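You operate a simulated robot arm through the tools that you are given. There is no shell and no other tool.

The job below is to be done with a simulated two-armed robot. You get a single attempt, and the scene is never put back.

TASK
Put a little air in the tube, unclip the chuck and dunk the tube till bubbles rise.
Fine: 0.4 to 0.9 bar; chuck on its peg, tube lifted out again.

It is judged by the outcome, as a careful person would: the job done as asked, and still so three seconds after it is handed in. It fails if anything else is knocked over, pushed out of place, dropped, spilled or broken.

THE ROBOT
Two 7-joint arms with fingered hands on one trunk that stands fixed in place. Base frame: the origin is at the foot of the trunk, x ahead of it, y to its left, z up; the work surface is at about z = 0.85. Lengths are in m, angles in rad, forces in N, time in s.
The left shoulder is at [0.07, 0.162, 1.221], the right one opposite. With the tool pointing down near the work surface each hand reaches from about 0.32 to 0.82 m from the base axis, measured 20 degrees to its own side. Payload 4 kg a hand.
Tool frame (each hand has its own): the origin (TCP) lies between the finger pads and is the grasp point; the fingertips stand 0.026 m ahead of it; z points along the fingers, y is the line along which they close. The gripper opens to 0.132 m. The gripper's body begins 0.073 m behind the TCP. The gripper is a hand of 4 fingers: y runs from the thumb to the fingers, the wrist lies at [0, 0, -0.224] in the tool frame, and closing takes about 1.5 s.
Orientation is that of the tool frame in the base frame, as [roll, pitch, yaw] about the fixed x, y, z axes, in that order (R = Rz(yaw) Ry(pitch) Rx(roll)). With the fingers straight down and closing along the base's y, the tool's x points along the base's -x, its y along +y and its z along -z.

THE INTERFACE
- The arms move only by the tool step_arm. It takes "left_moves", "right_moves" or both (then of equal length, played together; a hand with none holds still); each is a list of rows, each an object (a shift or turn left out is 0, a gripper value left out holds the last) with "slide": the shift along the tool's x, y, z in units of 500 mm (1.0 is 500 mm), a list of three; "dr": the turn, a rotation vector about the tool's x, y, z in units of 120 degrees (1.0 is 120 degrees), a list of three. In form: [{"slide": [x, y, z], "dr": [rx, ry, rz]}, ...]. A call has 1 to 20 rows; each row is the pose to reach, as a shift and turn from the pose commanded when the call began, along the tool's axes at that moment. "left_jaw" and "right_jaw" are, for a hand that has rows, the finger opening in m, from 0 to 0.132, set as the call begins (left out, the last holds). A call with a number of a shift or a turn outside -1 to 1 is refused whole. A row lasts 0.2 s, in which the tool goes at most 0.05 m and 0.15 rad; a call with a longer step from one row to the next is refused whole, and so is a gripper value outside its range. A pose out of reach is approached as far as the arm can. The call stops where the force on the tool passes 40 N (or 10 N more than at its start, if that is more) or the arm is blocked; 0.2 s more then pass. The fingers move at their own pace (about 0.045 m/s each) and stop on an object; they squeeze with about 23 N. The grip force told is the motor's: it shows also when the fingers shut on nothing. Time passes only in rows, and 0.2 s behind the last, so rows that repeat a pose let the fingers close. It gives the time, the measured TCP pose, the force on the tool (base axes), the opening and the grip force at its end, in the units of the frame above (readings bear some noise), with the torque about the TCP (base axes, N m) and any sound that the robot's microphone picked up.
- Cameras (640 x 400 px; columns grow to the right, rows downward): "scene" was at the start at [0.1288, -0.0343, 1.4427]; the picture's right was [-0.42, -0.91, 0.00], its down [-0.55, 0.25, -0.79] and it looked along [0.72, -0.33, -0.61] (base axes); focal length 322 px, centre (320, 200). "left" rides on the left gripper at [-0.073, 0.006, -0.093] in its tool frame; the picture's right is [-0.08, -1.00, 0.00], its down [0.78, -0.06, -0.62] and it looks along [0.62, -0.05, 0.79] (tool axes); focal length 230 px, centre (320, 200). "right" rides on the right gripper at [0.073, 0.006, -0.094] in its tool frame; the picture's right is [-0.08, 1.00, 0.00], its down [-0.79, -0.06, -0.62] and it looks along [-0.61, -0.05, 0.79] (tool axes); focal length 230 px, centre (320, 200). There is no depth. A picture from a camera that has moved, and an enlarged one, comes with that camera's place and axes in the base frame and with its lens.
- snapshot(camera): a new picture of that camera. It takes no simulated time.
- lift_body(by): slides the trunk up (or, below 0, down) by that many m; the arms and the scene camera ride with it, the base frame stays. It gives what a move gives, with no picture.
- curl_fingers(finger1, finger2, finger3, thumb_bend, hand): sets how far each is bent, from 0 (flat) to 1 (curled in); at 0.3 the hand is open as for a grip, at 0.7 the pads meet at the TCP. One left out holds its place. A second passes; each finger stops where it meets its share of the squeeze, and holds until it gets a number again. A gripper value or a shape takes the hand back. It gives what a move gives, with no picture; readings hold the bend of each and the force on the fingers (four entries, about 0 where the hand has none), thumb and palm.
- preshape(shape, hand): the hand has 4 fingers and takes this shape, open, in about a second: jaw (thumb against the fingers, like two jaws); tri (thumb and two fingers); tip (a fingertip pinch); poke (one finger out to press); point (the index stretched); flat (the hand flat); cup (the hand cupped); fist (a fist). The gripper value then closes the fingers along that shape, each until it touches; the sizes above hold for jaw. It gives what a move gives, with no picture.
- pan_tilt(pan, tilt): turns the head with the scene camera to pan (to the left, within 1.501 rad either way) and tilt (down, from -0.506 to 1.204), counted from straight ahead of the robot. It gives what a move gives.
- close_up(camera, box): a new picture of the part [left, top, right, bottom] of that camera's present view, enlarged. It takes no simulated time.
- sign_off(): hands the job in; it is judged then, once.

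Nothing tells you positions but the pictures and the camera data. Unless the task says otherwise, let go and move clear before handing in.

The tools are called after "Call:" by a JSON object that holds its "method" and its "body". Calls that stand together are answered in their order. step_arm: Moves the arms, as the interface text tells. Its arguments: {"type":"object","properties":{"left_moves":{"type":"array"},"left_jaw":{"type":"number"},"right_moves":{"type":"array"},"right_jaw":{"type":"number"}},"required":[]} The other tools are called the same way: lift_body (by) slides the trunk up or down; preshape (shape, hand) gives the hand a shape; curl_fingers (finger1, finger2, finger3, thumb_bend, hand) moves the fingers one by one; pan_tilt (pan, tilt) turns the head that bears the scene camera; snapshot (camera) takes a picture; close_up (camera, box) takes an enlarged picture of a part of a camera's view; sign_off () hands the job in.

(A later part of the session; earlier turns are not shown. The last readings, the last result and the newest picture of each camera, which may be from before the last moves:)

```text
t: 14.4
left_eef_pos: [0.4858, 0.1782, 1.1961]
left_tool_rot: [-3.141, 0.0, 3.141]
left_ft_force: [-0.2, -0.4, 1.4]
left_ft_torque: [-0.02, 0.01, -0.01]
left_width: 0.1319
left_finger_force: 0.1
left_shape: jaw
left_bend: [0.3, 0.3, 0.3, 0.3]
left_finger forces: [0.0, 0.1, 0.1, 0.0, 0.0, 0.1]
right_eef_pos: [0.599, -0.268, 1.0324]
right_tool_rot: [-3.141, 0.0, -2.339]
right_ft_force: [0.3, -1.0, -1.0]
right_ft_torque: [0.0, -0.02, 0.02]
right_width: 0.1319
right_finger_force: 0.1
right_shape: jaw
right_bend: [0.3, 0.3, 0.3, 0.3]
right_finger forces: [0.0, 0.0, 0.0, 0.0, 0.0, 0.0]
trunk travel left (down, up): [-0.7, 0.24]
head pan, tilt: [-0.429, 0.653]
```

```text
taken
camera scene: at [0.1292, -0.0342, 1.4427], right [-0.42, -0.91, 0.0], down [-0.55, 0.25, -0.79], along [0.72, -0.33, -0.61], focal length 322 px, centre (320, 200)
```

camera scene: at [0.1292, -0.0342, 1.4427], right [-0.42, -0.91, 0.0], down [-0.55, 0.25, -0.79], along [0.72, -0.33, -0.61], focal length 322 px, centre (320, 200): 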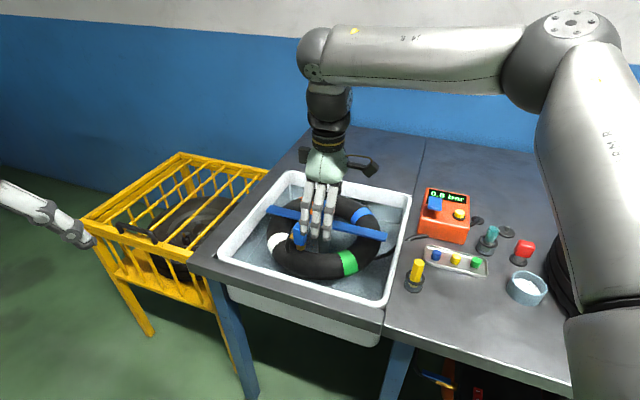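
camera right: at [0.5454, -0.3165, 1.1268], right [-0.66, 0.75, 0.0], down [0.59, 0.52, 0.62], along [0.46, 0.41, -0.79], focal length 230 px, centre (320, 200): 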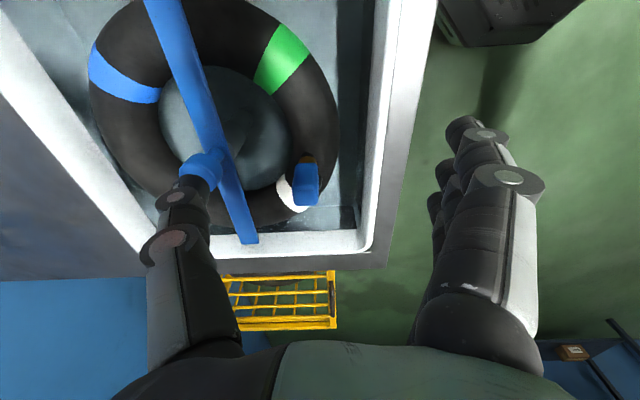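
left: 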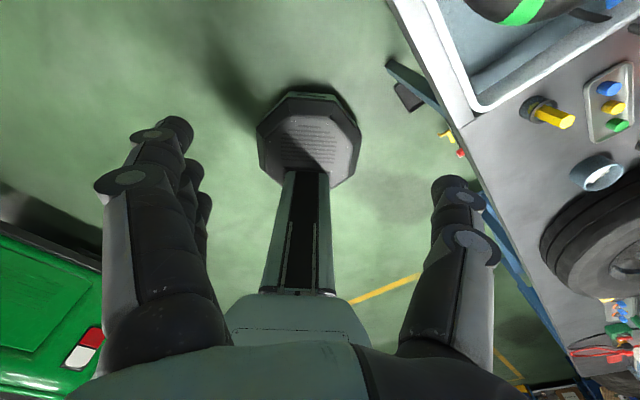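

Now the hand is turned and the chuck appears squarely in line with the fingers. I zoom in to measure where it is.

Call:
{"method": "close_up", "body": {"camera": "right", "box": [270, 140, 350, 220]}}

```text
5.00 times, centred on (310, 180) of right
camera zoom: at [0.5454, -0.3165, 1.1268], right [-0.66, 0.75, 0.0], down [0.59, 0.52, 0.62], along [0.46, 0.41, -0.79], focal length 1150 px, centre (370, 300)
```

zoom: 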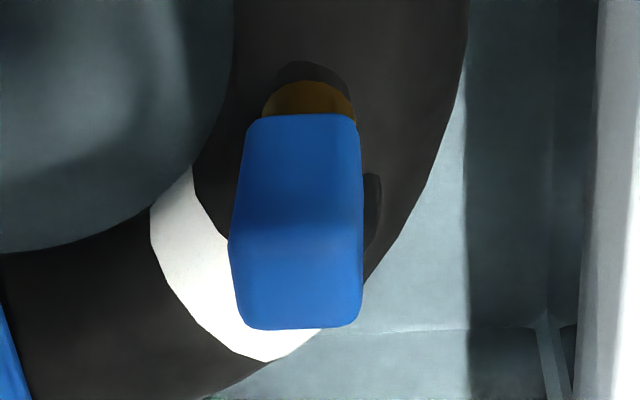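

The chuck is centred near [0.669, -0.228] with its top at z about 0.926. I close the jaw to 80 mm and move straight above it.

Call:
{"method": "step_arm", "body": {"right_moves": [{"slide": [-0.052, -0.015, 0.0]}, {"slide": [-0.104, -0.03, 0.03]}, {"slide": [-0.1556, -0.0444, 0.06]}, {"slide": [-0.1556, -0.0444, 0.06]}, {"slide": [-0.1556, -0.0444, 0.06]}], "right_jaw": 0.08}}

Call:
{"method": "snapshot", "body": {"camera": "right"}}

Call:
{"method": "close_up", "body": {"camera": "scene", "box": [240, 130, 400, 270]}}

```text
t: 15.6
left_eef_pos: [0.4859, 0.1768, 1.1961]
left_tool_rot: [3.141, -0.001, -3.142]
left_ft_force: [0.1, 0.1, 0.7]
left_ft_torque: [-0.04, 0.0, -0.02]
left_width: 0.1323
left_finger_force: 0.0
left_shape: jaw
left_bend: [0.3, 0.3, 0.3, 0.3]
left_finger forces: [0.0, 0.0, 0.1, 0.0, 0.0, 0.0]
right_eef_pos: [0.6074, -0.2617, 1.0114]
right_tool_rot: [-3.141, 0.004, -2.339]
right_ft_force: [-0.1, -0.2, -0.5]
right_ft_torque: [-0.01, 0.02, 0.0]
right_width: 0.0805
right_finger_force: 0.1
right_shape: jaw
right_bend: [0.71, 0.71, 0.71, 0.69]
right_finger forces: [0.0, 0.0, 0.0, 0.1, 0.0, 0.1]
right hand out of reach, approached as far as the arm can: row 1, 2, 3, 4, 5
trunk travel left (down, up): [-0.7, 0.24]
head pan, tilt: [-0.429, 0.653]
```

```text
taken
camera right: at [0.5523, -0.3115, 1.1045], right [-0.66, 0.75, 0.0], down [0.59, 0.52, 0.62], along [0.46, 0.41, -0.79], focal length 230 px, centre (320, 200)
```

right: 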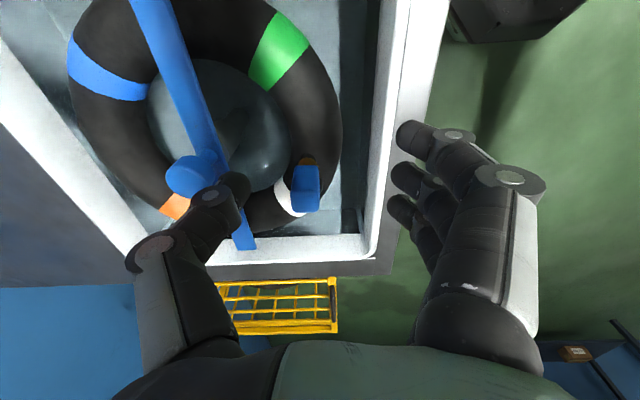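

```text
2.86 times, centred on (320, 200) of scene
camera zoom: at [0.1289, -0.0342, 1.4427], right [-0.42, -0.91, 0.0], down [-0.55, 0.25, -0.79], along [0.72, -0.33, -0.61], focal length 920 px, centre (320, 200)
```

zoom: 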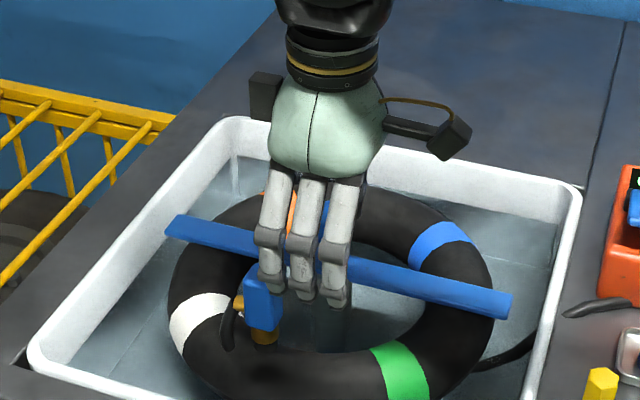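

The right hand again stalled about 0.07 m short, apparently at a joint limit in this arm posture. I try going lower first and then across.

Call:
{"method": "step_arm", "body": {"right_moves": [{"slide": [0, 0, 0.04]}, {"slide": [-0.034, -0.01, 0.05]}, {"slide": [-0.068, -0.02, 0.05]}, {"slide": [-0.102, -0.031, 0.05]}, {"slide": [-0.136, -0.041, 0.05]}]}}

Call:
{"method": "snapshot", "body": {"camera": "scene"}}

```text
t: 16.8
left_eef_pos: [0.4849, 0.1771, 1.1958]
left_tool_rot: [-3.141, 0.0, -3.14]
left_ft_force: [-0.1, -0.8, -0.1]
left_ft_torque: [0.02, 0.01, 0.01]
left_width: 0.1319
left_finger_force: 0.1
left_shape: jaw
left_bend: [0.3, 0.3, 0.3, 0.3]
left_finger forces: [0.1, 0.0, 0.1, 0.0, 0.0, 0.1]
right_eef_pos: [0.6059, -0.264, 0.9893]
right_tool_rot: [-3.141, 0.003, -2.341]
right_ft_force: [-0.2, -0.5, 0.5]
right_ft_torque: [-0.03, 0.02, -0.01]
right_width: 0.0803
right_finger_force: 0.0
right_shape: jaw
right_bend: [0.71, 0.71, 0.71, 0.69]
right_finger forces: [0.0, 0.0, 0.0, 0.1, 0.1, 0.1]
right hand out of reach, approached as far as the arm can: row 2, 3, 4, 5
trunk travel left (down, up): [-0.7, 0.24]
head pan, tilt: [-0.429, 0.653]
```

```text
taken
camera scene: at [0.1288, -0.0341, 1.4427], right [-0.42, -0.91, 0.0], down [-0.55, 0.25, -0.79], along [0.72, -0.33, -0.61], focal length 322 px, centre (320, 200)
```

scene: 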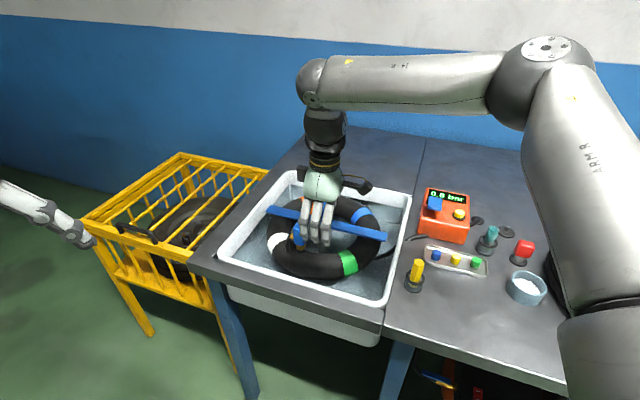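

Still stalled at the same place. I test whether the arm can extend forward when further to the right, to find which limit is stopping it.

Call:
{"method": "step_arm", "body": {"right_moves": [{"slide": [0, 0, -0.06]}, {"slide": [0, -0.07, -0.08]}, {"slide": [0.003, -0.14, -0.08]}, {"slide": [0.006, -0.212, -0.08]}]}}

```text
t: 17.8
left_eef_pos: [0.486, 0.1759, 1.1956]
left_tool_rot: [3.141, -0.001, 3.141]
left_ft_force: [-0.3, 0.2, 0.4]
left_ft_torque: [0.0, -0.01, -0.01]
left_width: 0.1322
left_finger_force: 0.1
left_shape: jaw
left_bend: [0.3, 0.3, 0.3, 0.3]
left_finger forces: [0.0, 0.0, 0.1, 0.0, 0.0, 0.1]
right_eef_pos: [0.6414, -0.3514, 1.0257]
right_tool_rot: [-3.137, 0.007, -2.339]
right_ft_force: [0.3, 1.2, 0.4]
right_ft_torque: [0.04, 0.02, 0.04]
right_width: 0.0803
right_finger_force: 0.1
right_shape: jaw
right_bend: [0.71, 0.71, 0.71, 0.69]
right_finger forces: [0.1, 0.1, 0.0, 0.1, 0.1, 0.0]
right hand out of reach, approached as far as the arm can: row 2, 3, 4
trunk travel left (down, up): [-0.7, 0.24]
head pan, tilt: [-0.429, 0.653]
```

It got to x = 0.641 here, so the limit depends on posture. I test whether turning the hand back lets it reach further.

Call:
{"method": "step_arm", "body": {"right_moves": [{"slide": [0, 0, 0], "dr": [0, 0, 0.065]}, {"slide": [0, 0, 0], "dr": [0, 0, 0.13]}, {"slide": [0, 0, 0], "dr": [0, 0, 0.195]}, {"slide": [0, 0, 0], "dr": [0, 0, 0.26]}, {"slide": [0, 0, 0], "dr": [0, 0, 0.325]}, {"slide": [0, 0, 0], "dr": [0, 0, 0.383]}, {"slide": [-0.04, -0.042, 0], "dr": [0, 0, 0.383]}, {"slide": [-0.08, -0.084, 0], "dr": [0, 0, 0.383]}]}}

Call:
{"method": "snapshot", "body": {"camera": "scene"}}

```text
t: 19.6
left_eef_pos: [0.4844, 0.1773, 1.1947]
left_tool_rot: [-3.141, 0.0, -3.141]
left_ft_force: [0.1, -0.3, 0.1]
left_ft_torque: [-0.04, -0.02, 0.03]
left_width: 0.1318
left_finger_force: 0.2
left_shape: jaw
left_bend: [0.3, 0.3, 0.3, 0.3]
left_finger forces: [0.1, 0.0, 0.0, 0.1, 0.0, 0.0]
right_eef_pos: [0.6409, -0.3513, 1.0198]
right_tool_rot: [3.14, 0.006, 3.14]
right_ft_force: [-0.3, -0.1, -0.2]
right_ft_torque: [0.0, 0.0, 0.03]
right_width: 0.0803
right_finger_force: 0.1
right_shape: jaw
right_bend: [0.71, 0.71, 0.71, 0.69]
right_finger forces: [0.0, 0.0, 0.1, 0.0, 0.0, 0.0]
right hand out of reach, approached as far as the arm can: row 7, 8
trunk travel left (down, up): [-0.7, 0.24]
head pan, tilt: [-0.429, 0.653]
```

```text
taken
camera scene: at [0.1285, -0.034, 1.4427], right [-0.42, -0.91, 0.0], down [-0.55, 0.25, -0.79], along [0.72, -0.33, -0.61], focal length 322 px, centre (320, 200)
```

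scene: 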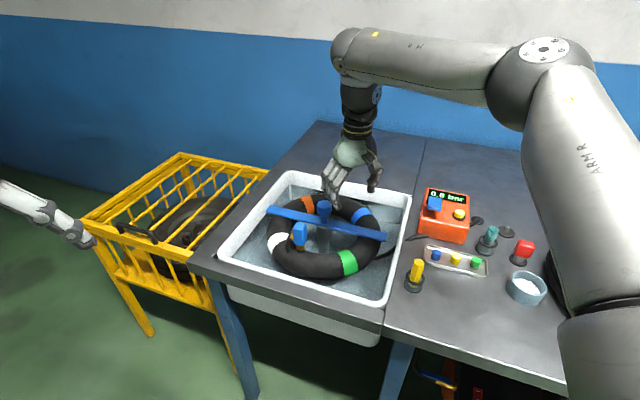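

The limit is in the shoulder, not the wrist yaw: tilting the hand outward by about 20° should let me reach the chuck, and the tilt lies in the plane of its faces. First I check the display and the chuck.

Call:
{"method": "close_up", "body": {"camera": "scene", "box": [412, 172, 482, 212]}}

Call:
{"method": "close_up", "body": {"camera": "scene", "box": [230, 170, 420, 310]}}

```text
9.14 times, centred on (447, 192) of scene
camera zoom: at [0.1285, -0.034, 1.4427], right [-0.42, -0.91, 0.0], down [-0.55, 0.25, -0.79], along [0.72, -0.33, -0.61], focal length 2945 px, centre (-841, 273)
```

zoom: 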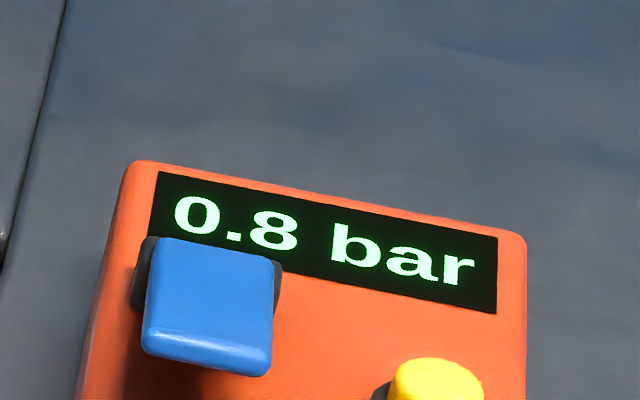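

```text
2.86 times, centred on (325, 240) of scene
camera zoom: at [0.1285, -0.034, 1.4427], right [-0.42, -0.91, 0.0], down [-0.55, 0.25, -0.79], along [0.72, -0.33, -0.61], focal length 920 px, centre (306, 86)
```

zoom: 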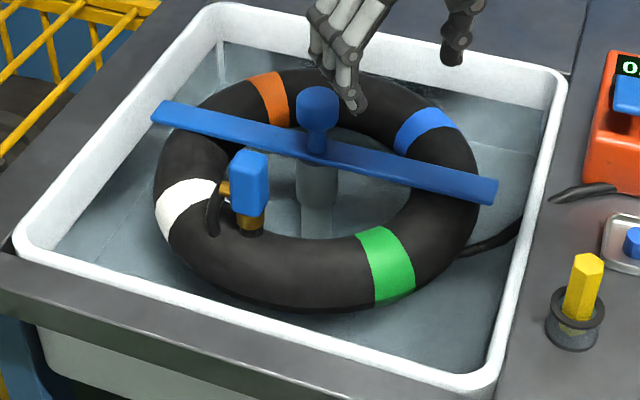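

The display still shows 0.8 bar. I turn the hand to 46° again, backed off slightly, and then tilt it outward.

Call:
{"method": "step_arm", "body": {"right_moves": [{"slide": [0.02, 0.0, -0.03], "dr": [0, 0, -0.064]}, {"slide": [0.04, 0.02, -0.06], "dr": [0, 0, -0.128]}, {"slide": [0.06, 0.04, -0.06], "dr": [0, 0, -0.192]}, {"slide": [0.08, 0.06, -0.06], "dr": [0, 0, -0.256]}, {"slide": [0.082, 0.08, -0.06], "dr": [0, 0, -0.32]}, {"slide": [0.082, 0.1, -0.06], "dr": [0, 0, -0.383]}]}}

Call:
{"method": "step_arm", "body": {"right_moves": [{"slide": [0, 0, 0], "dr": [0, -0.062, 0]}, {"slide": [0, 0, 0], "dr": [0, -0.124, 0]}, {"slide": [0, 0, 0], "dr": [0, -0.183, 0]}]}}

Call:
{"method": "snapshot", "body": {"camera": "right"}}

Call:
{"method": "snapshot", "body": {"camera": "scene"}}

```text
t: 21.0
left_eef_pos: [0.4861, 0.1771, 1.1948]
left_tool_rot: [3.14, 0.0, 3.141]
left_ft_force: [-1.0, 0.1, -0.5]
left_ft_torque: [0.0, 0.01, 0.03]
left_width: 0.1318
left_finger_force: 0.0
left_shape: jaw
left_bend: [0.3, 0.3, 0.3, 0.3]
left_finger forces: [0.0, 0.0, 0.0, 0.0, 0.1, 0.0]
right_eef_pos: [0.5994, -0.3018, 1.0503]
right_tool_rot: [3.14, -0.001, -2.337]
right_ft_force: [0.5, -0.3, 0.1]
right_ft_torque: [0.0, 0.02, -0.01]
right_width: 0.0805
right_finger_force: 0.1
right_shape: jaw
right_bend: [0.71, 0.71, 0.71, 0.69]
right_finger forces: [0.0, 0.0, 0.0, 0.0, 0.1, 0.1]
trunk travel left (down, up): [-0.7, 0.24]
head pan, tilt: [-0.429, 0.653]
```

```text
t: 21.8
left_eef_pos: [0.4842, 0.1754, 1.1964]
left_tool_rot: [-3.141, 0.001, 3.141]
left_ft_force: [-0.1, -0.6, -0.1]
left_ft_torque: [0.01, -0.01, 0.05]
left_width: 0.1317
left_finger_force: 0.1
left_shape: jaw
left_bend: [0.3, 0.3, 0.3, 0.3]
left_finger forces: [0.1, 0.0, 0.0, 0.1, 0.0, 0.0]
right_eef_pos: [0.5975, -0.3031, 1.0508]
right_tool_rot: [3.141, 0.386, -2.34]
right_ft_force: [-0.2, 0.0, 0.7]
right_ft_torque: [0.0, 0.0, -0.03]
right_width: 0.0804
right_finger_force: 0.1
right_shape: jaw
right_bend: [0.71, 0.71, 0.71, 0.69]
right_finger forces: [0.0, 0.0, 0.1, 0.0, 0.1, 0.0]
trunk travel left (down, up): [-0.7, 0.24]
head pan, tilt: [-0.429, 0.653]
```

```text
taken
camera right: at [0.5231, -0.3727, 1.1106], right [-0.67, 0.74, 0.03], down [0.39, 0.31, 0.87], along [0.64, 0.59, -0.5], focal length 230 px, centre (320, 200)
```

right: 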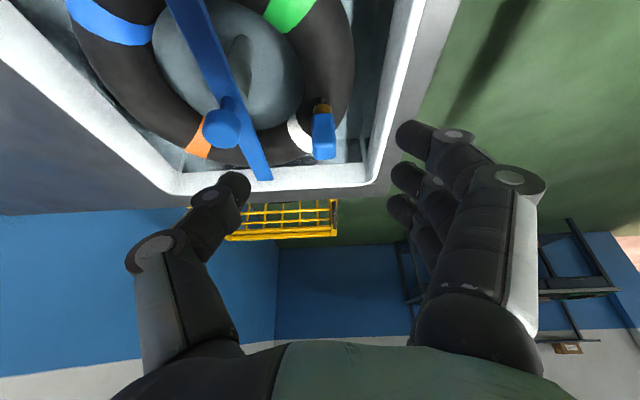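

```text
taken
camera scene: at [0.1281, -0.0352, 1.4428], right [-0.42, -0.91, 0.0], down [-0.55, 0.25, -0.79], along [0.72, -0.33, -0.61], focal length 322 px, centre (320, 200)
```

scene: 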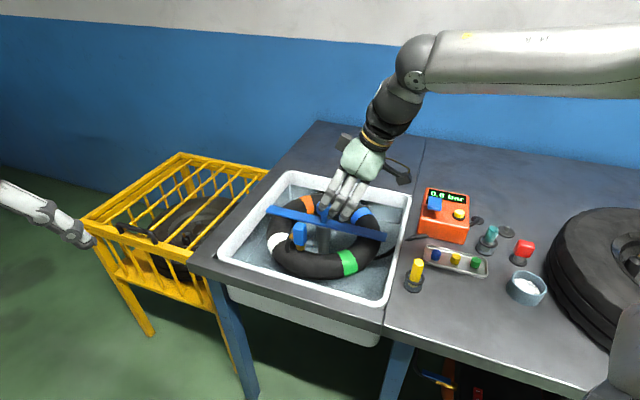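

The tilt is now 22° toward the chuck's barb side. I zoom in to re-measure the chuck from this view.

Call:
{"method": "close_up", "body": {"camera": "right", "box": [280, 90, 370, 170]}}

Call:
{"method": "close_up", "body": {"camera": "right", "box": [180, 60, 360, 190]}}

```text
5.00 times, centred on (325, 130) of right
camera zoom: at [0.5231, -0.3727, 1.1106], right [-0.67, 0.74, 0.03], down [0.39, 0.31, 0.87], along [0.64, 0.59, -0.5], focal length 1150 px, centre (295, 550)
```

zoom: 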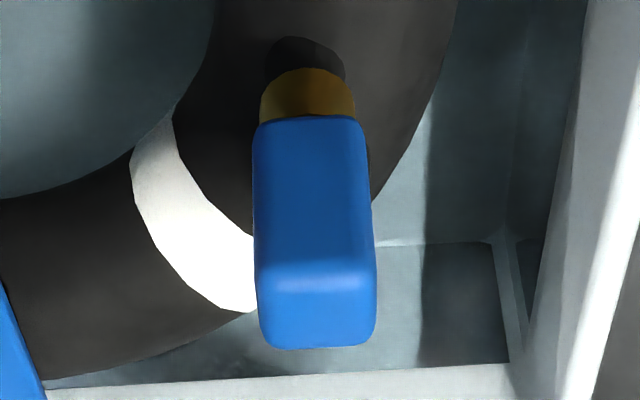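

```text
3.08 times, centred on (270, 125) of right
camera zoom: at [0.5231, -0.3727, 1.1106], right [-0.67, 0.74, 0.03], down [0.39, 0.31, 0.87], along [0.64, 0.59, -0.5], focal length 708 px, centre (474, 431)
```

zoom: 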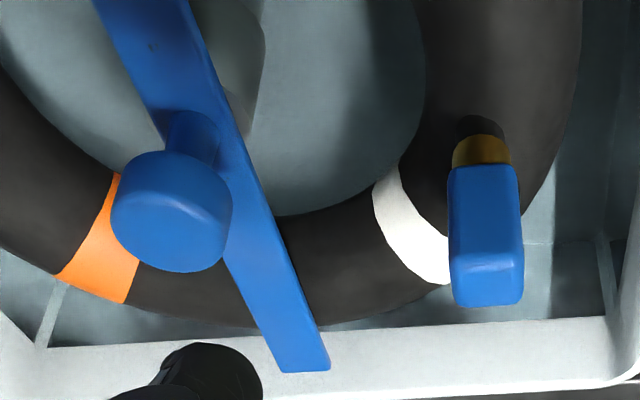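

The chuck centre comes out at about [0.670, -0.228] again. I narrow the jaw to 55 mm and move to a point 9 cm back from the grasp along the tilted approach line.

Call:
{"method": "step_arm", "body": {"right_moves": [{"slide": [-0.031, 0, 0.05]}, {"slide": [-0.062, 0, 0.1]}, {"slide": [-0.092, 0, 0.1484]}, {"slide": [-0.092, 0, 0.1484]}], "right_jaw": 0.055}}

Call:
{"method": "snapshot", "body": {"camera": "right"}}

Call:
{"method": "close_up", "body": {"camera": "scene", "box": [240, 130, 420, 270]}}

```text
t: 22.8
left_eef_pos: [0.4846, 0.1769, 1.1963]
left_tool_rot: [3.141, 0.001, -3.141]
left_ft_force: [0.2, 0.8, 0.6]
left_ft_torque: [0.01, 0.0, -0.02]
left_width: 0.1321
left_finger_force: 0.0
left_shape: jaw
left_bend: [0.3, 0.3, 0.3, 0.3]
left_finger forces: [0.1, 0.0, 0.0, 0.0, 0.1, 0.0]
right_eef_pos: [0.6467, -0.2511, 0.9998]
right_tool_rot: [3.14, 0.384, -2.342]
right_ft_force: [-0.1, 0.3, -0.2]
right_ft_torque: [0.01, 0.0, 0.01]
right_width: 0.0557
right_finger_force: 0.1
right_shape: jaw
right_bend: [0.73, 0.73, 0.73, 0.7]
right_finger forces: [0.0, 0.0, 0.1, 0.0, 0.0, 0.1]
trunk travel left (down, up): [-0.7, 0.24]
head pan, tilt: [-0.429, 0.653]
```

```text
taken
camera right: at [0.5716, -0.3213, 1.0592], right [-0.67, 0.75, 0.03], down [0.39, 0.31, 0.87], along [0.64, 0.59, -0.5], focal length 230 px, centre (320, 200)
```

right: 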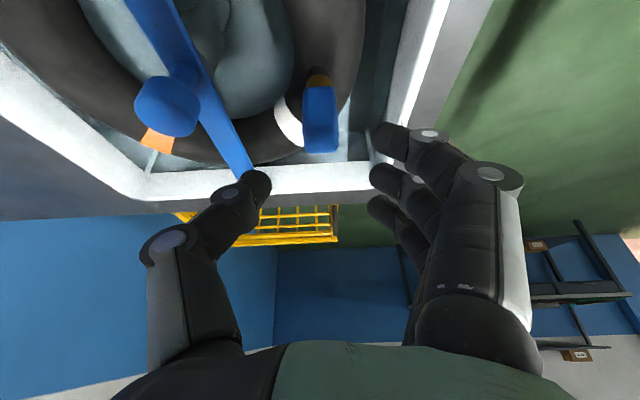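

```text
2.86 times, centred on (330, 200) of scene
camera zoom: at [0.1283, -0.0346, 1.4427], right [-0.42, -0.91, 0.0], down [-0.55, 0.25, -0.79], along [0.72, -0.33, -0.61], focal length 920 px, centre (291, 200)
```

zoom: 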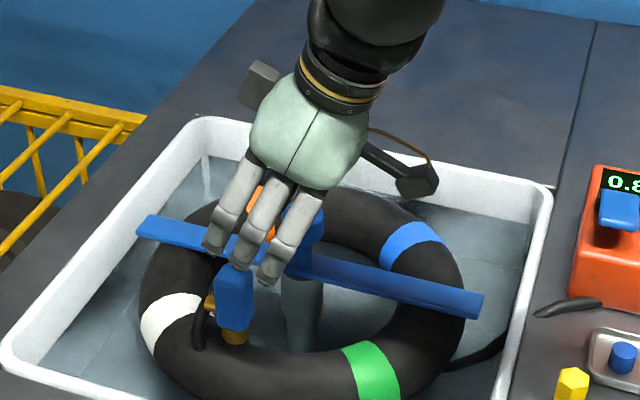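

The hand is lined up with the chuck between thumb and fingers. To keep the thumb joint clear of the bar's knob I aim a few millimetres toward the barb side and narrow the jaw to 45 mm, going in part way first.

Call:
{"method": "step_arm", "body": {"right_moves": [{"slide": [-0.003, -0.001, 0.055]}, {"slide": [-0.006, -0.001, 0.11]}], "right_jaw": 0.045}}

Call:
{"method": "snapshot", "body": {"camera": "right"}}

Call:
{"method": "close_up", "body": {"camera": "scene", "box": [250, 160, 390, 270]}}

```text
t: 23.4
left_eef_pos: [0.4854, 0.176, 1.196]
left_tool_rot: [-3.141, -0.002, -3.142]
left_ft_force: [0.0, -0.1, 0.7]
left_ft_torque: [0.01, 0.02, -0.02]
left_width: 0.132
left_finger_force: 0.1
left_shape: jaw
left_bend: [0.3, 0.3, 0.3, 0.3]
left_finger forces: [0.1, 0.0, 0.0, 0.0, 0.0, 0.0]
right_eef_pos: [0.6635, -0.2353, 0.9468]
right_tool_rot: [3.141, 0.383, -2.341]
right_ft_force: [0.0, -0.3, -0.3]
right_ft_torque: [-0.02, 0.01, -0.02]
right_width: 0.0456
right_finger_force: 0.1
right_shape: jaw
right_bend: [0.73, 0.73, 0.73, 0.7]
right_finger forces: [0.0, 0.0, 0.1, 0.0, 0.1, 0.0]
trunk travel left (down, up): [-0.7, 0.24]
head pan, tilt: [-0.429, 0.653]
```

```text
taken
camera right: at [0.5884, -0.3058, 1.0077], right [-0.67, 0.75, 0.03], down [0.39, 0.31, 0.87], along [0.64, 0.59, -0.5], focal length 230 px, centre (320, 200)
```

right: 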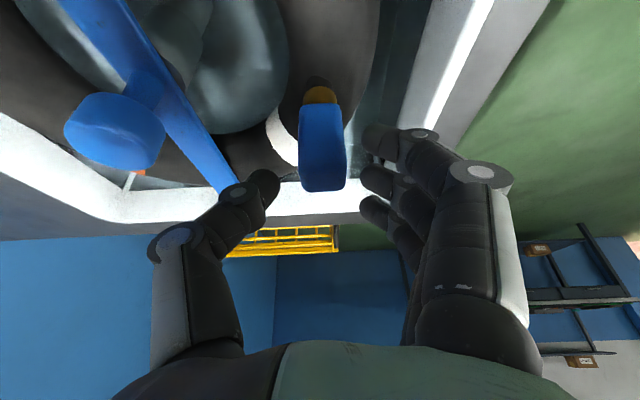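

```text
3.64 times, centred on (320, 215) of scene
camera zoom: at [0.1298, -0.0341, 1.4426], right [-0.42, -0.91, 0.0], down [-0.55, 0.25, -0.79], along [0.72, -0.33, -0.61], focal length 1171 px, centre (320, 146)
```

zoom: 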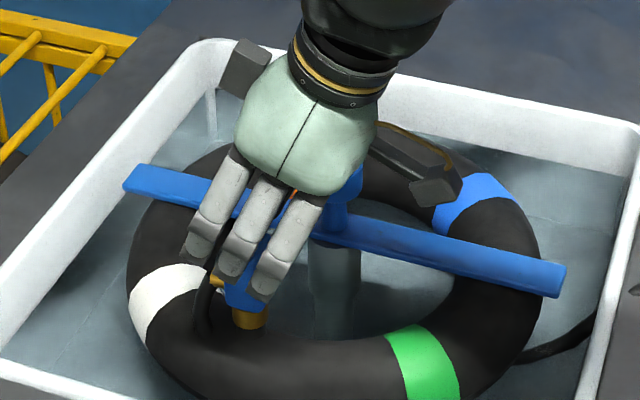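

All clear; I advance the last 34 mm.

Call:
{"method": "step_arm", "body": {"right_moves": [{"slide": [-0.003, 0, 0.034]}, {"slide": [-0.007, 0.001, 0.067]}]}}

Call:
{"method": "snapshot", "body": {"camera": "right"}}

Call:
{"method": "close_up", "body": {"camera": "scene", "box": [250, 160, 390, 270]}}

```text
t: 24.0
left_eef_pos: [0.4864, 0.1767, 1.196]
left_tool_rot: [3.141, -0.002, -3.141]
left_ft_force: [0.6, 0.3, 0.4]
left_ft_torque: [0.03, 0.02, 0.01]
left_width: 0.1319
left_finger_force: 0.0
left_shape: jaw
left_bend: [0.3, 0.3, 0.3, 0.3]
left_finger forces: [0.1, 0.0, 0.0, 0.0, 0.0, 0.1]
right_eef_pos: [0.6733, -0.224, 0.9179]
right_tool_rot: [-3.141, 0.38, -2.34]
right_ft_force: [0.5, -1.8, 0.9]
right_ft_torque: [-0.02, -0.02, 0.01]
right_width: 0.0455
right_finger_force: 0.1
right_shape: jaw
right_bend: [0.73, 0.73, 0.73, 0.7]
right_finger forces: [0.0, 0.0, 0.0, 0.0, 0.0, 0.0]
trunk travel left (down, up): [-0.7, 0.24]
head pan, tilt: [-0.429, 0.653]
```

```text
taken
camera right: at [0.5979, -0.2942, 0.9784], right [-0.67, 0.75, 0.03], down [0.39, 0.31, 0.87], along [0.64, 0.59, -0.5], focal length 230 px, centre (320, 200)
```

right: 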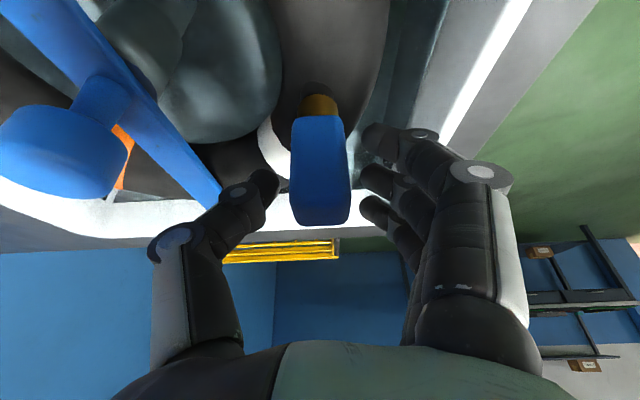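

```text
3.64 times, centred on (320, 215) of scene
camera zoom: at [0.1297, -0.0343, 1.4426], right [-0.42, -0.91, 0.0], down [-0.55, 0.25, -0.79], along [0.72, -0.33, -0.61], focal length 1171 px, centre (320, 146)
```

zoom: 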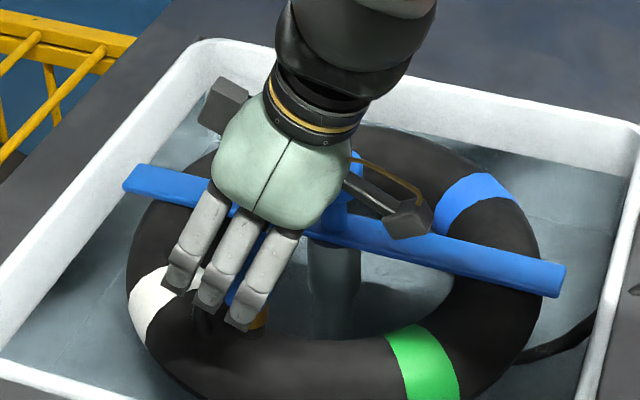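

The chuck stands between thumb and fingers with no contact yet. I close the hand on it.

Call:
{"method": "step_arm", "body": {"right_moves": [{"slide": [0, 0, 0]}, {"slide": [0, 0, 0]}, {"slide": [0, 0, 0]}, {"slide": [0, 0, 0]}, {"slide": [0, 0, 0]}], "right_jaw": 0.0}}

Call:
{"method": "snapshot", "body": {"camera": "right"}}

Call:
{"method": "close_up", "body": {"camera": "scene", "box": [250, 160, 390, 270]}}

```text
t: 25.2
left_eef_pos: [0.4858, 0.1773, 1.195]
left_tool_rot: [3.142, 0.001, -3.141]
left_ft_force: [0.5, 0.3, -0.2]
left_ft_torque: [0.0, 0.01, -0.02]
left_width: 0.1318
left_finger_force: 0.0
left_shape: jaw
left_bend: [0.3, 0.3, 0.3, 0.3]
left_finger forces: [0.0, 0.1, 0.0, 0.1, 0.1, 0.0]
right_eef_pos: [0.6723, -0.2252, 0.919]
right_tool_rot: [-3.141, 0.384, -2.341]
right_ft_force: [0.4, -0.1, 0.3]
right_ft_torque: [0.04, 0.05, 0.0]
right_width: 0.0152
right_finger_force: 23.3
right_shape: jaw
right_bend: [0.73, 0.72, 0.67, 0.7]
right_finger forces: [8.1, 10.0, 0.0, 0.0, 18.7, 0.1]
trunk travel left (down, up): [-0.7, 0.24]
head pan, tilt: [-0.429, 0.653]
```

```text
taken
camera right: at [0.5974, -0.2941, 0.979], right [-0.67, 0.75, 0.03], down [0.39, 0.31, 0.87], along [0.64, 0.59, -0.5], focal length 230 px, centre (320, 200)
```

right: 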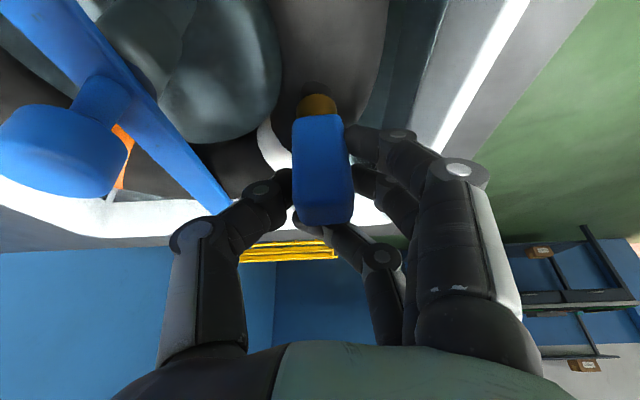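

```text
3.64 times, centred on (320, 215) of scene
camera zoom: at [0.129, -0.0342, 1.4427], right [-0.42, -0.91, 0.0], down [-0.55, 0.25, -0.79], along [0.72, -0.33, -0.61], focal length 1171 px, centre (320, 146)
```

zoom: 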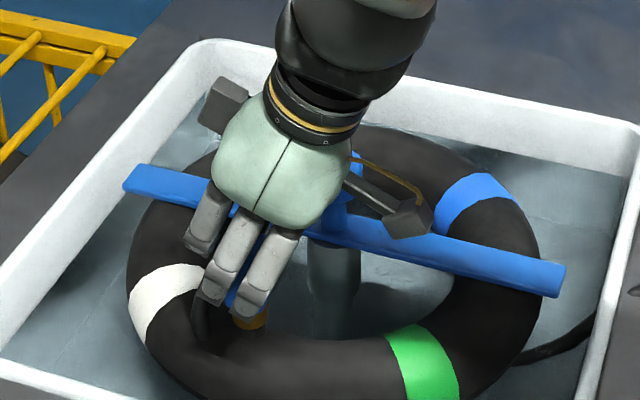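

The thumb and two fingers hold the chuck at about 23 N. I pull straight up in small steps to unclip it.

Call:
{"method": "step_arm", "body": {"right_moves": [{"slide": [-0.0038, 0, -0.0093]}, {"slide": [-0.0075, 0, -0.0185]}, {"slide": [-0.0113, 0, -0.0278]}, {"slide": [-0.015, 0, -0.037]}]}}

Call:
{"method": "snapshot", "body": {"camera": "right"}}

Call:
{"method": "close_up", "body": {"camera": "scene", "box": [250, 160, 390, 270]}}

```text
t: 26.2
left_eef_pos: [0.4862, 0.1764, 1.1965]
left_tool_rot: [-3.141, 0.0, 3.14]
left_ft_force: [0.3, 0.0, 0.5]
left_ft_torque: [0.0, -0.05, 0.03]
left_width: 0.1318
left_finger_force: 0.0
left_shape: jaw
left_bend: [0.3, 0.3, 0.3, 0.3]
left_finger forces: [0.0, 0.1, 0.0, 0.0, 0.1, 0.0]
right_eef_pos: [0.675, -0.2249, 0.9408]
right_tool_rot: [3.141, 0.384, -2.34]
right_ft_force: [-0.6, 0.0, -1.6]
right_ft_torque: [-0.02, 0.04, -0.01]
right_width: 0.015
right_finger_force: 22.8
right_shape: jaw
right_bend: [0.72, 0.72, 0.67, 0.7]
right_finger forces: [8.3, 10.3, 0.0, 0.1, 19.0, 0.0]
trunk travel left (down, up): [-0.7, 0.24]
head pan, tilt: [-0.429, 0.653]
```

```text
taken
camera right: at [0.5995, -0.2941, 0.9996], right [-0.67, 0.75, 0.03], down [0.39, 0.31, 0.87], along [0.64, 0.59, -0.5], focal length 230 px, centre (320, 200)
```

right: 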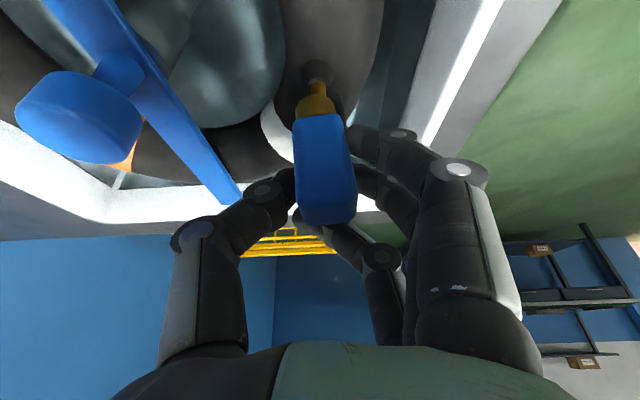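

```text
3.64 times, centred on (320, 215) of scene
camera zoom: at [0.129, -0.0343, 1.4427], right [-0.42, -0.91, 0.0], down [-0.55, 0.25, -0.79], along [0.72, -0.33, -0.61], focal length 1171 px, centre (320, 146)
```

zoom: 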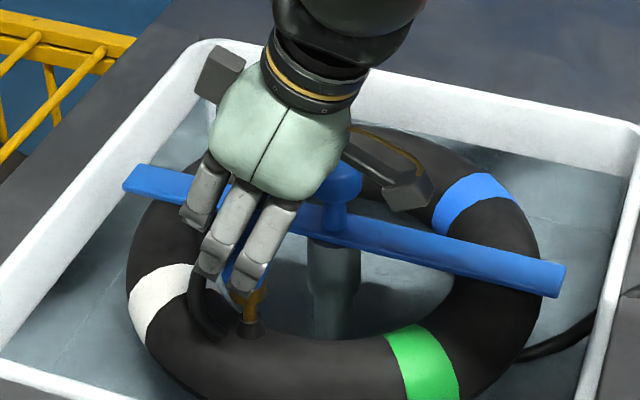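

The chuck has come up about 2 cm with little force. I zoom in to see whether it is off the valve.

Call:
{"method": "close_up", "body": {"camera": "scene", "box": [285, 215, 325, 255]}}

Call:
{"method": "close_up", "body": {"camera": "right", "box": [270, 50, 380, 150]}}

```text
10.00 times, centred on (305, 235) of scene
camera zoom: at [0.129, -0.0343, 1.4427], right [-0.42, -0.91, 0.0], down [-0.55, 0.25, -0.79], along [0.72, -0.33, -0.61], focal length 3221 px, centre (470, -150)
```

zoom: 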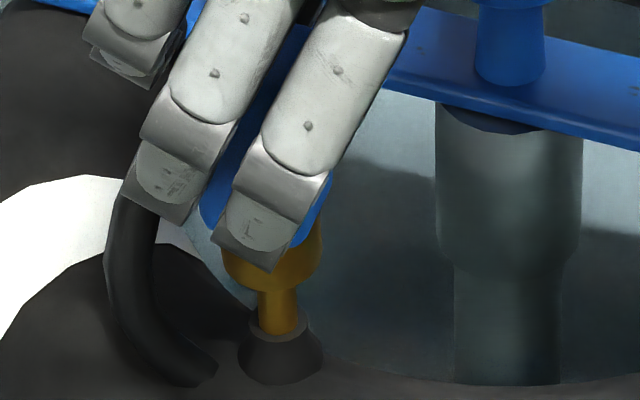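

```text
4.00 times, centred on (325, 100) of right
camera zoom: at [0.5995, -0.2941, 0.9996], right [-0.67, 0.75, 0.03], down [0.39, 0.31, 0.87], along [0.64, 0.59, -0.5], focal length 920 px, centre (300, 600)
```

zoom: 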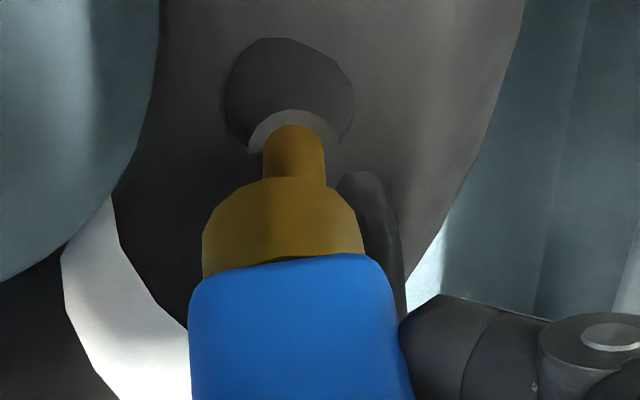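

The collar is sliding up the thin brass valve stem. I keep lifting straight up another 8 cm.

Call:
{"method": "step_arm", "body": {"right_moves": [{"slide": [-0.0113, 0, -0.0278]}, {"slide": [-0.0226, 0, -0.0556]}, {"slide": [-0.0338, 0, -0.0833]}, {"slide": [-0.0451, 0, -0.1111]}, {"slide": [-0.06, 0, -0.148]}]}}

Call:
{"method": "snapshot", "body": {"camera": "right"}}

Call:
{"method": "snapshot", "body": {"camera": "scene"}}

```text
t: 27.4
left_eef_pos: [0.4846, 0.1756, 1.1954]
left_tool_rot: [-3.141, 0.0, -3.141]
left_ft_force: [-0.8, 0.3, 0.5]
left_ft_torque: [-0.02, -0.02, 0.02]
left_width: 0.132
left_finger_force: 0.0
left_shape: jaw
left_bend: [0.3, 0.3, 0.3, 0.3]
left_finger forces: [0.0, 0.0, 0.1, 0.1, 0.0, 0.0]
right_eef_pos: [0.6752, -0.2255, 1.019]
right_tool_rot: [-3.141, 0.382, -2.339]
right_ft_force: [-0.4, 0.2, -1.3]
right_ft_torque: [0.02, 0.0, -0.02]
right_width: 0.0147
right_finger_force: 22.4
right_shape: jaw
right_bend: [0.72, 0.72, 0.67, 0.7]
right_finger forces: [8.3, 10.3, 0.0, 0.0, 18.9, 0.1]
trunk travel left (down, up): [-0.7, 0.24]
head pan, tilt: [-0.429, 0.653]
```

```text
taken
camera right: at [0.5996, -0.2958, 1.0799], right [-0.67, 0.75, 0.03], down [0.39, 0.31, 0.87], along [0.64, 0.59, -0.5], focal length 230 px, centre (320, 200)
```

right: 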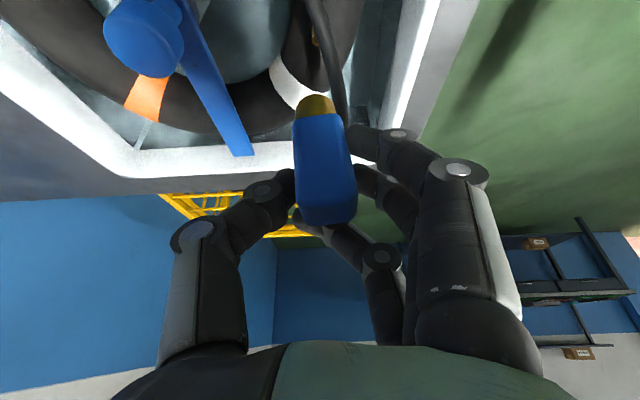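

```text
taken
camera scene: at [0.1282, -0.034, 1.4427], right [-0.42, -0.91, 0.0], down [-0.55, 0.25, -0.79], along [0.72, -0.33, -0.61], focal length 322 px, centre (320, 200)
```

scene: 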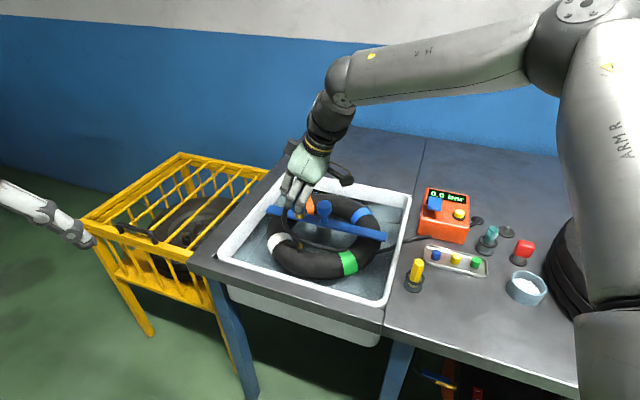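

The chuck is free of the valve and hangs in the hand with its hose. I check the display, the hose path and the tube before carrying it.

Call:
{"method": "close_up", "body": {"camera": "scene", "box": [230, 160, 480, 310]}}

Call:
{"method": "close_up", "body": {"camera": "right", "box": [230, 0, 430, 240]}}

Call:
{"method": "close_up", "body": {"camera": "scene", "box": [412, 172, 482, 212]}}

```text
2.56 times, centred on (355, 235) of scene
camera zoom: at [0.1282, -0.034, 1.4427], right [-0.42, -0.91, 0.0], down [-0.55, 0.25, -0.79], along [0.72, -0.33, -0.61], focal length 825 px, centre (230, 110)
```

zoom: 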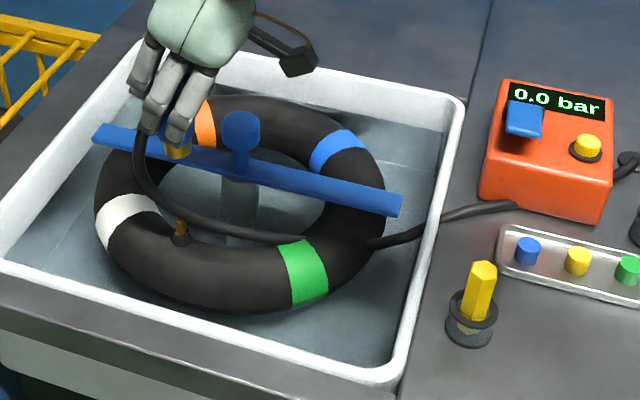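

```text
1.67 times, centred on (330, 120) of right
camera zoom: at [0.5996, -0.2958, 1.0799], right [-0.67, 0.75, 0.03], down [0.39, 0.31, 0.87], along [0.64, 0.59, -0.5], focal length 384 px, centre (303, 333)
```

zoom: 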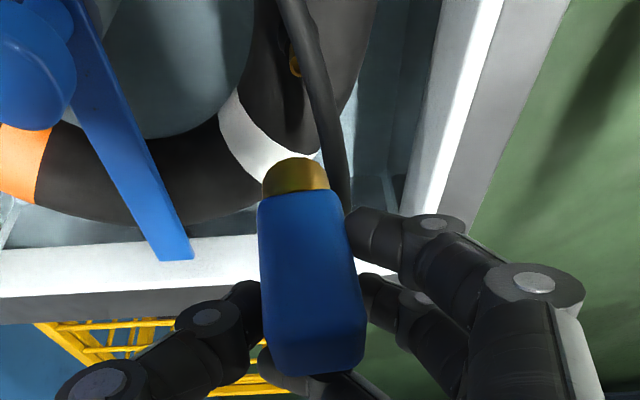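

```text
9.14 times, centred on (447, 192) of scene
camera zoom: at [0.1282, -0.034, 1.4427], right [-0.42, -0.91, 0.0], down [-0.55, 0.25, -0.79], along [0.72, -0.33, -0.61], focal length 2945 px, centre (-841, 273)
```

zoom: 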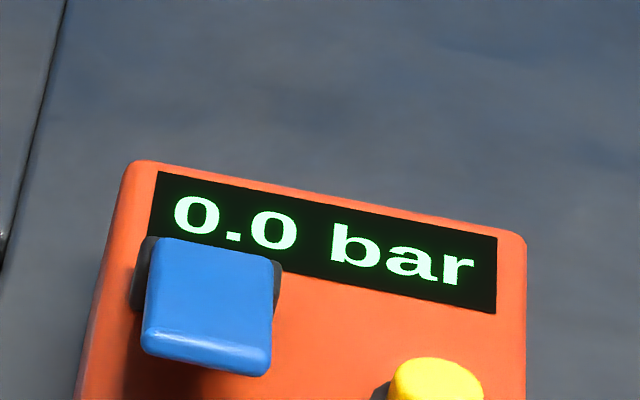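

The chuck is off and the hose simply follows it; the display now shows 0.0 because the line is disconnected. I carry the chuck high over the bench toward the peg, turning the hand 60° clockwise about the vertical as I go.

Call:
{"method": "step_arm", "body": {"right_moves": [{"slide": [0.0569, -0.0303, -0.0259], "dr": [0.0118, 0, 0.0289]}, {"slide": [0.1138, -0.0605, -0.0518], "dr": [0.0235, 0, 0.0579]}, {"slide": [0.1707, -0.0908, -0.0777], "dr": [0.0353, 0, 0.0868]}, {"slide": [0.2276, -0.121, -0.1036], "dr": [0.047, 0, 0.1158]}, {"slide": [0.2845, -0.1513, -0.1295], "dr": [0.0588, 0, 0.1447]}, {"slide": [0.3414, -0.1815, -0.1554], "dr": [0.0705, 0, 0.1736]}, {"slide": [0.3983, -0.2118, -0.1813], "dr": [0.0823, 0, 0.2026]}, {"slide": [0.4552, -0.242, -0.2072], "dr": [0.094, 0, 0.2315]}, {"slide": [0.5121, -0.2723, -0.2331], "dr": [0.1058, 0, 0.2605]}, {"slide": [0.569, -0.3025, -0.259], "dr": [0.1175, 0, 0.2894]}]}}

Call:
{"method": "snapshot", "body": {"camera": "scene"}}

Call:
{"method": "snapshot", "body": {"camera": "right"}}

```text
t: 29.6
left_eef_pos: [0.4851, 0.1752, 1.1963]
left_tool_rot: [3.141, 0.001, 3.14]
left_ft_force: [0.4, 0.4, -0.1]
left_ft_torque: [0.03, 0.01, 0.01]
left_width: 0.132
left_finger_force: 0.1
left_shape: jaw
left_bend: [0.3, 0.3, 0.3, 0.3]
left_finger forces: [0.1, 0.0, 0.0, 0.1, 0.0, 0.0]
right_eef_pos: [0.5671, -0.5541, 1.0344]
right_tool_rot: [3.141, 0.382, -2.995]
right_ft_force: [0.2, -0.4, -1.2]
right_ft_torque: [0.0, -0.01, 0.02]
right_width: 0.0153
right_finger_force: 23.0
right_shape: jaw
right_bend: [0.72, 0.72, 0.67, 0.71]
right_finger forces: [8.0, 10.2, 0.0, 0.0, 18.6, 0.0]
trunk travel left (down, up): [-0.7, 0.24]
head pan, tilt: [-0.429, 0.653]
```

```text
taken
camera scene: at [0.1284, -0.0354, 1.4427], right [-0.42, -0.91, 0.0], down [-0.55, 0.25, -0.79], along [0.72, -0.33, -0.61], focal length 322 px, centre (320, 200)
```

scene: 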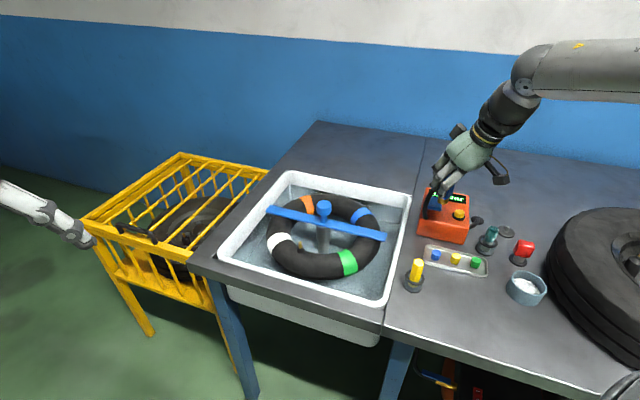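

```text
taken
camera right: at [0.4642, -0.5633, 1.0945], right [-0.07, 1.0, 0.03], down [0.5, 0.01, 0.87], along [0.86, 0.08, -0.5], focal length 230 px, centre (320, 200)
```

right: 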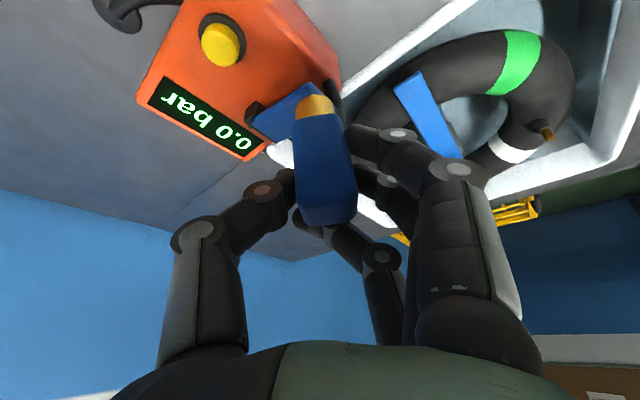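

Over the inflator and clear of everything. I continue to a point above the peg.

Call:
{"method": "step_arm", "body": {"right_moves": [{"slide": [0.0284, -0.0625, -0.0134], "dr": [0.0117, 0, 0.029]}, {"slide": [0.0568, -0.1249, -0.0268], "dr": [0.0233, 0, 0.058]}, {"slide": [0.0852, -0.1874, -0.0402], "dr": [0.035, 0, 0.087]}, {"slide": [0.1136, -0.2499, -0.0536], "dr": [0.0466, 0, 0.116]}, {"slide": [0.142, -0.3123, -0.067], "dr": [0.0583, 0, 0.145]}, {"slide": [0.1704, -0.3748, -0.0804], "dr": [0.0699, 0, 0.174]}]}}

Call:
{"method": "snapshot", "body": {"camera": "scene"}}

Call:
{"method": "snapshot", "body": {"camera": "right"}}

```text
t: 31.0
left_eef_pos: [0.4855, 0.1759, 1.1954]
left_tool_rot: [-3.141, 0.001, -3.14]
left_ft_force: [0.5, -0.7, 0.4]
left_ft_torque: [0.0, -0.01, 0.02]
left_width: 0.1318
left_finger_force: 0.2
left_shape: jaw
left_bend: [0.3, 0.3, 0.3, 0.3]
left_finger forces: [0.0, 0.1, 0.0, 0.0, 0.1, 0.1]
right_eef_pos: [0.5009, -0.7536, 1.0391]
right_tool_rot: [-3.141, 0.384, 2.896]
right_ft_force: [-0.3, -0.4, -0.8]
right_ft_torque: [0.0, 0.0, 0.01]
right_width: 0.0147
right_finger_force: 23.4
right_shape: jaw
right_bend: [0.72, 0.72, 0.67, 0.71]
right_finger forces: [8.1, 10.2, 0.1, 0.0, 18.6, 0.0]
trunk travel left (down, up): [-0.7, 0.24]
head pan, tilt: [-0.429, 0.653]
```

```text
taken
camera scene: at [0.129, -0.0351, 1.4427], right [-0.42, -0.91, 0.0], down [-0.55, 0.25, -0.79], along [0.72, -0.33, -0.61], focal length 322 px, centre (320, 200)
```

scene: 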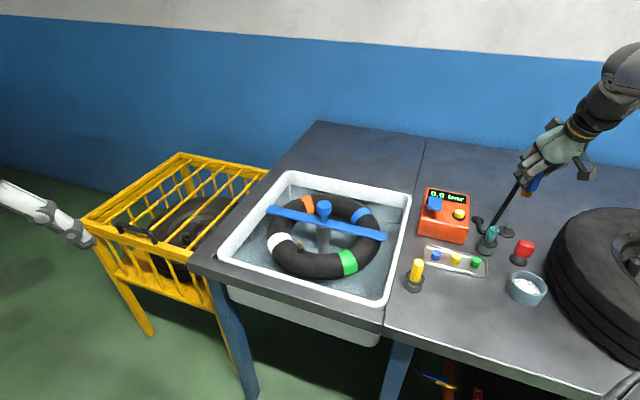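

```text
taken
camera right: at [0.4025, -0.7234, 1.0981], right [0.31, 0.95, 0.03], down [0.47, -0.18, 0.87], along [0.83, -0.26, -0.5], focal length 230 px, centre (320, 200)
```

right: 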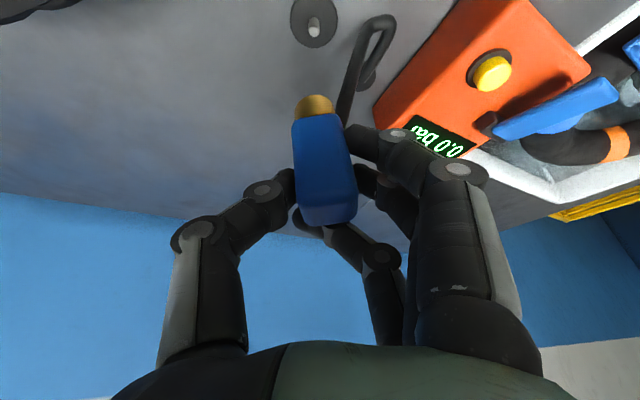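

The hand is above the peg. I zoom to compare the chuck's collar with the peg from both cameras.

Call:
{"method": "close_up", "body": {"camera": "right", "box": [240, 0, 420, 150]}}

Call:
{"method": "close_up", "body": {"camera": "scene", "box": [450, 130, 590, 270]}}

```text
2.67 times, centred on (330, 75) of right
camera zoom: at [0.4025, -0.7234, 1.0981], right [0.31, 0.95, 0.03], down [0.47, -0.18, 0.87], along [0.83, -0.26, -0.5], focal length 614 px, centre (293, 533)
```

zoom: 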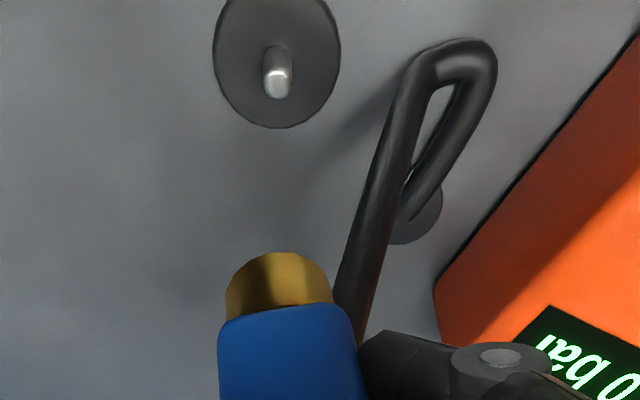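

```text
2.86 times, centred on (520, 200) of scene
camera zoom: at [0.129, -0.0351, 1.4427], right [-0.42, -0.91, 0.0], down [-0.55, 0.25, -0.79], along [0.72, -0.33, -0.61], focal length 920 px, centre (-251, 200)
```

zoom: 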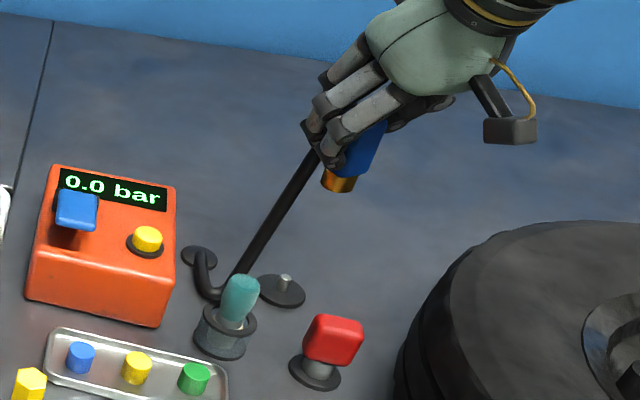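

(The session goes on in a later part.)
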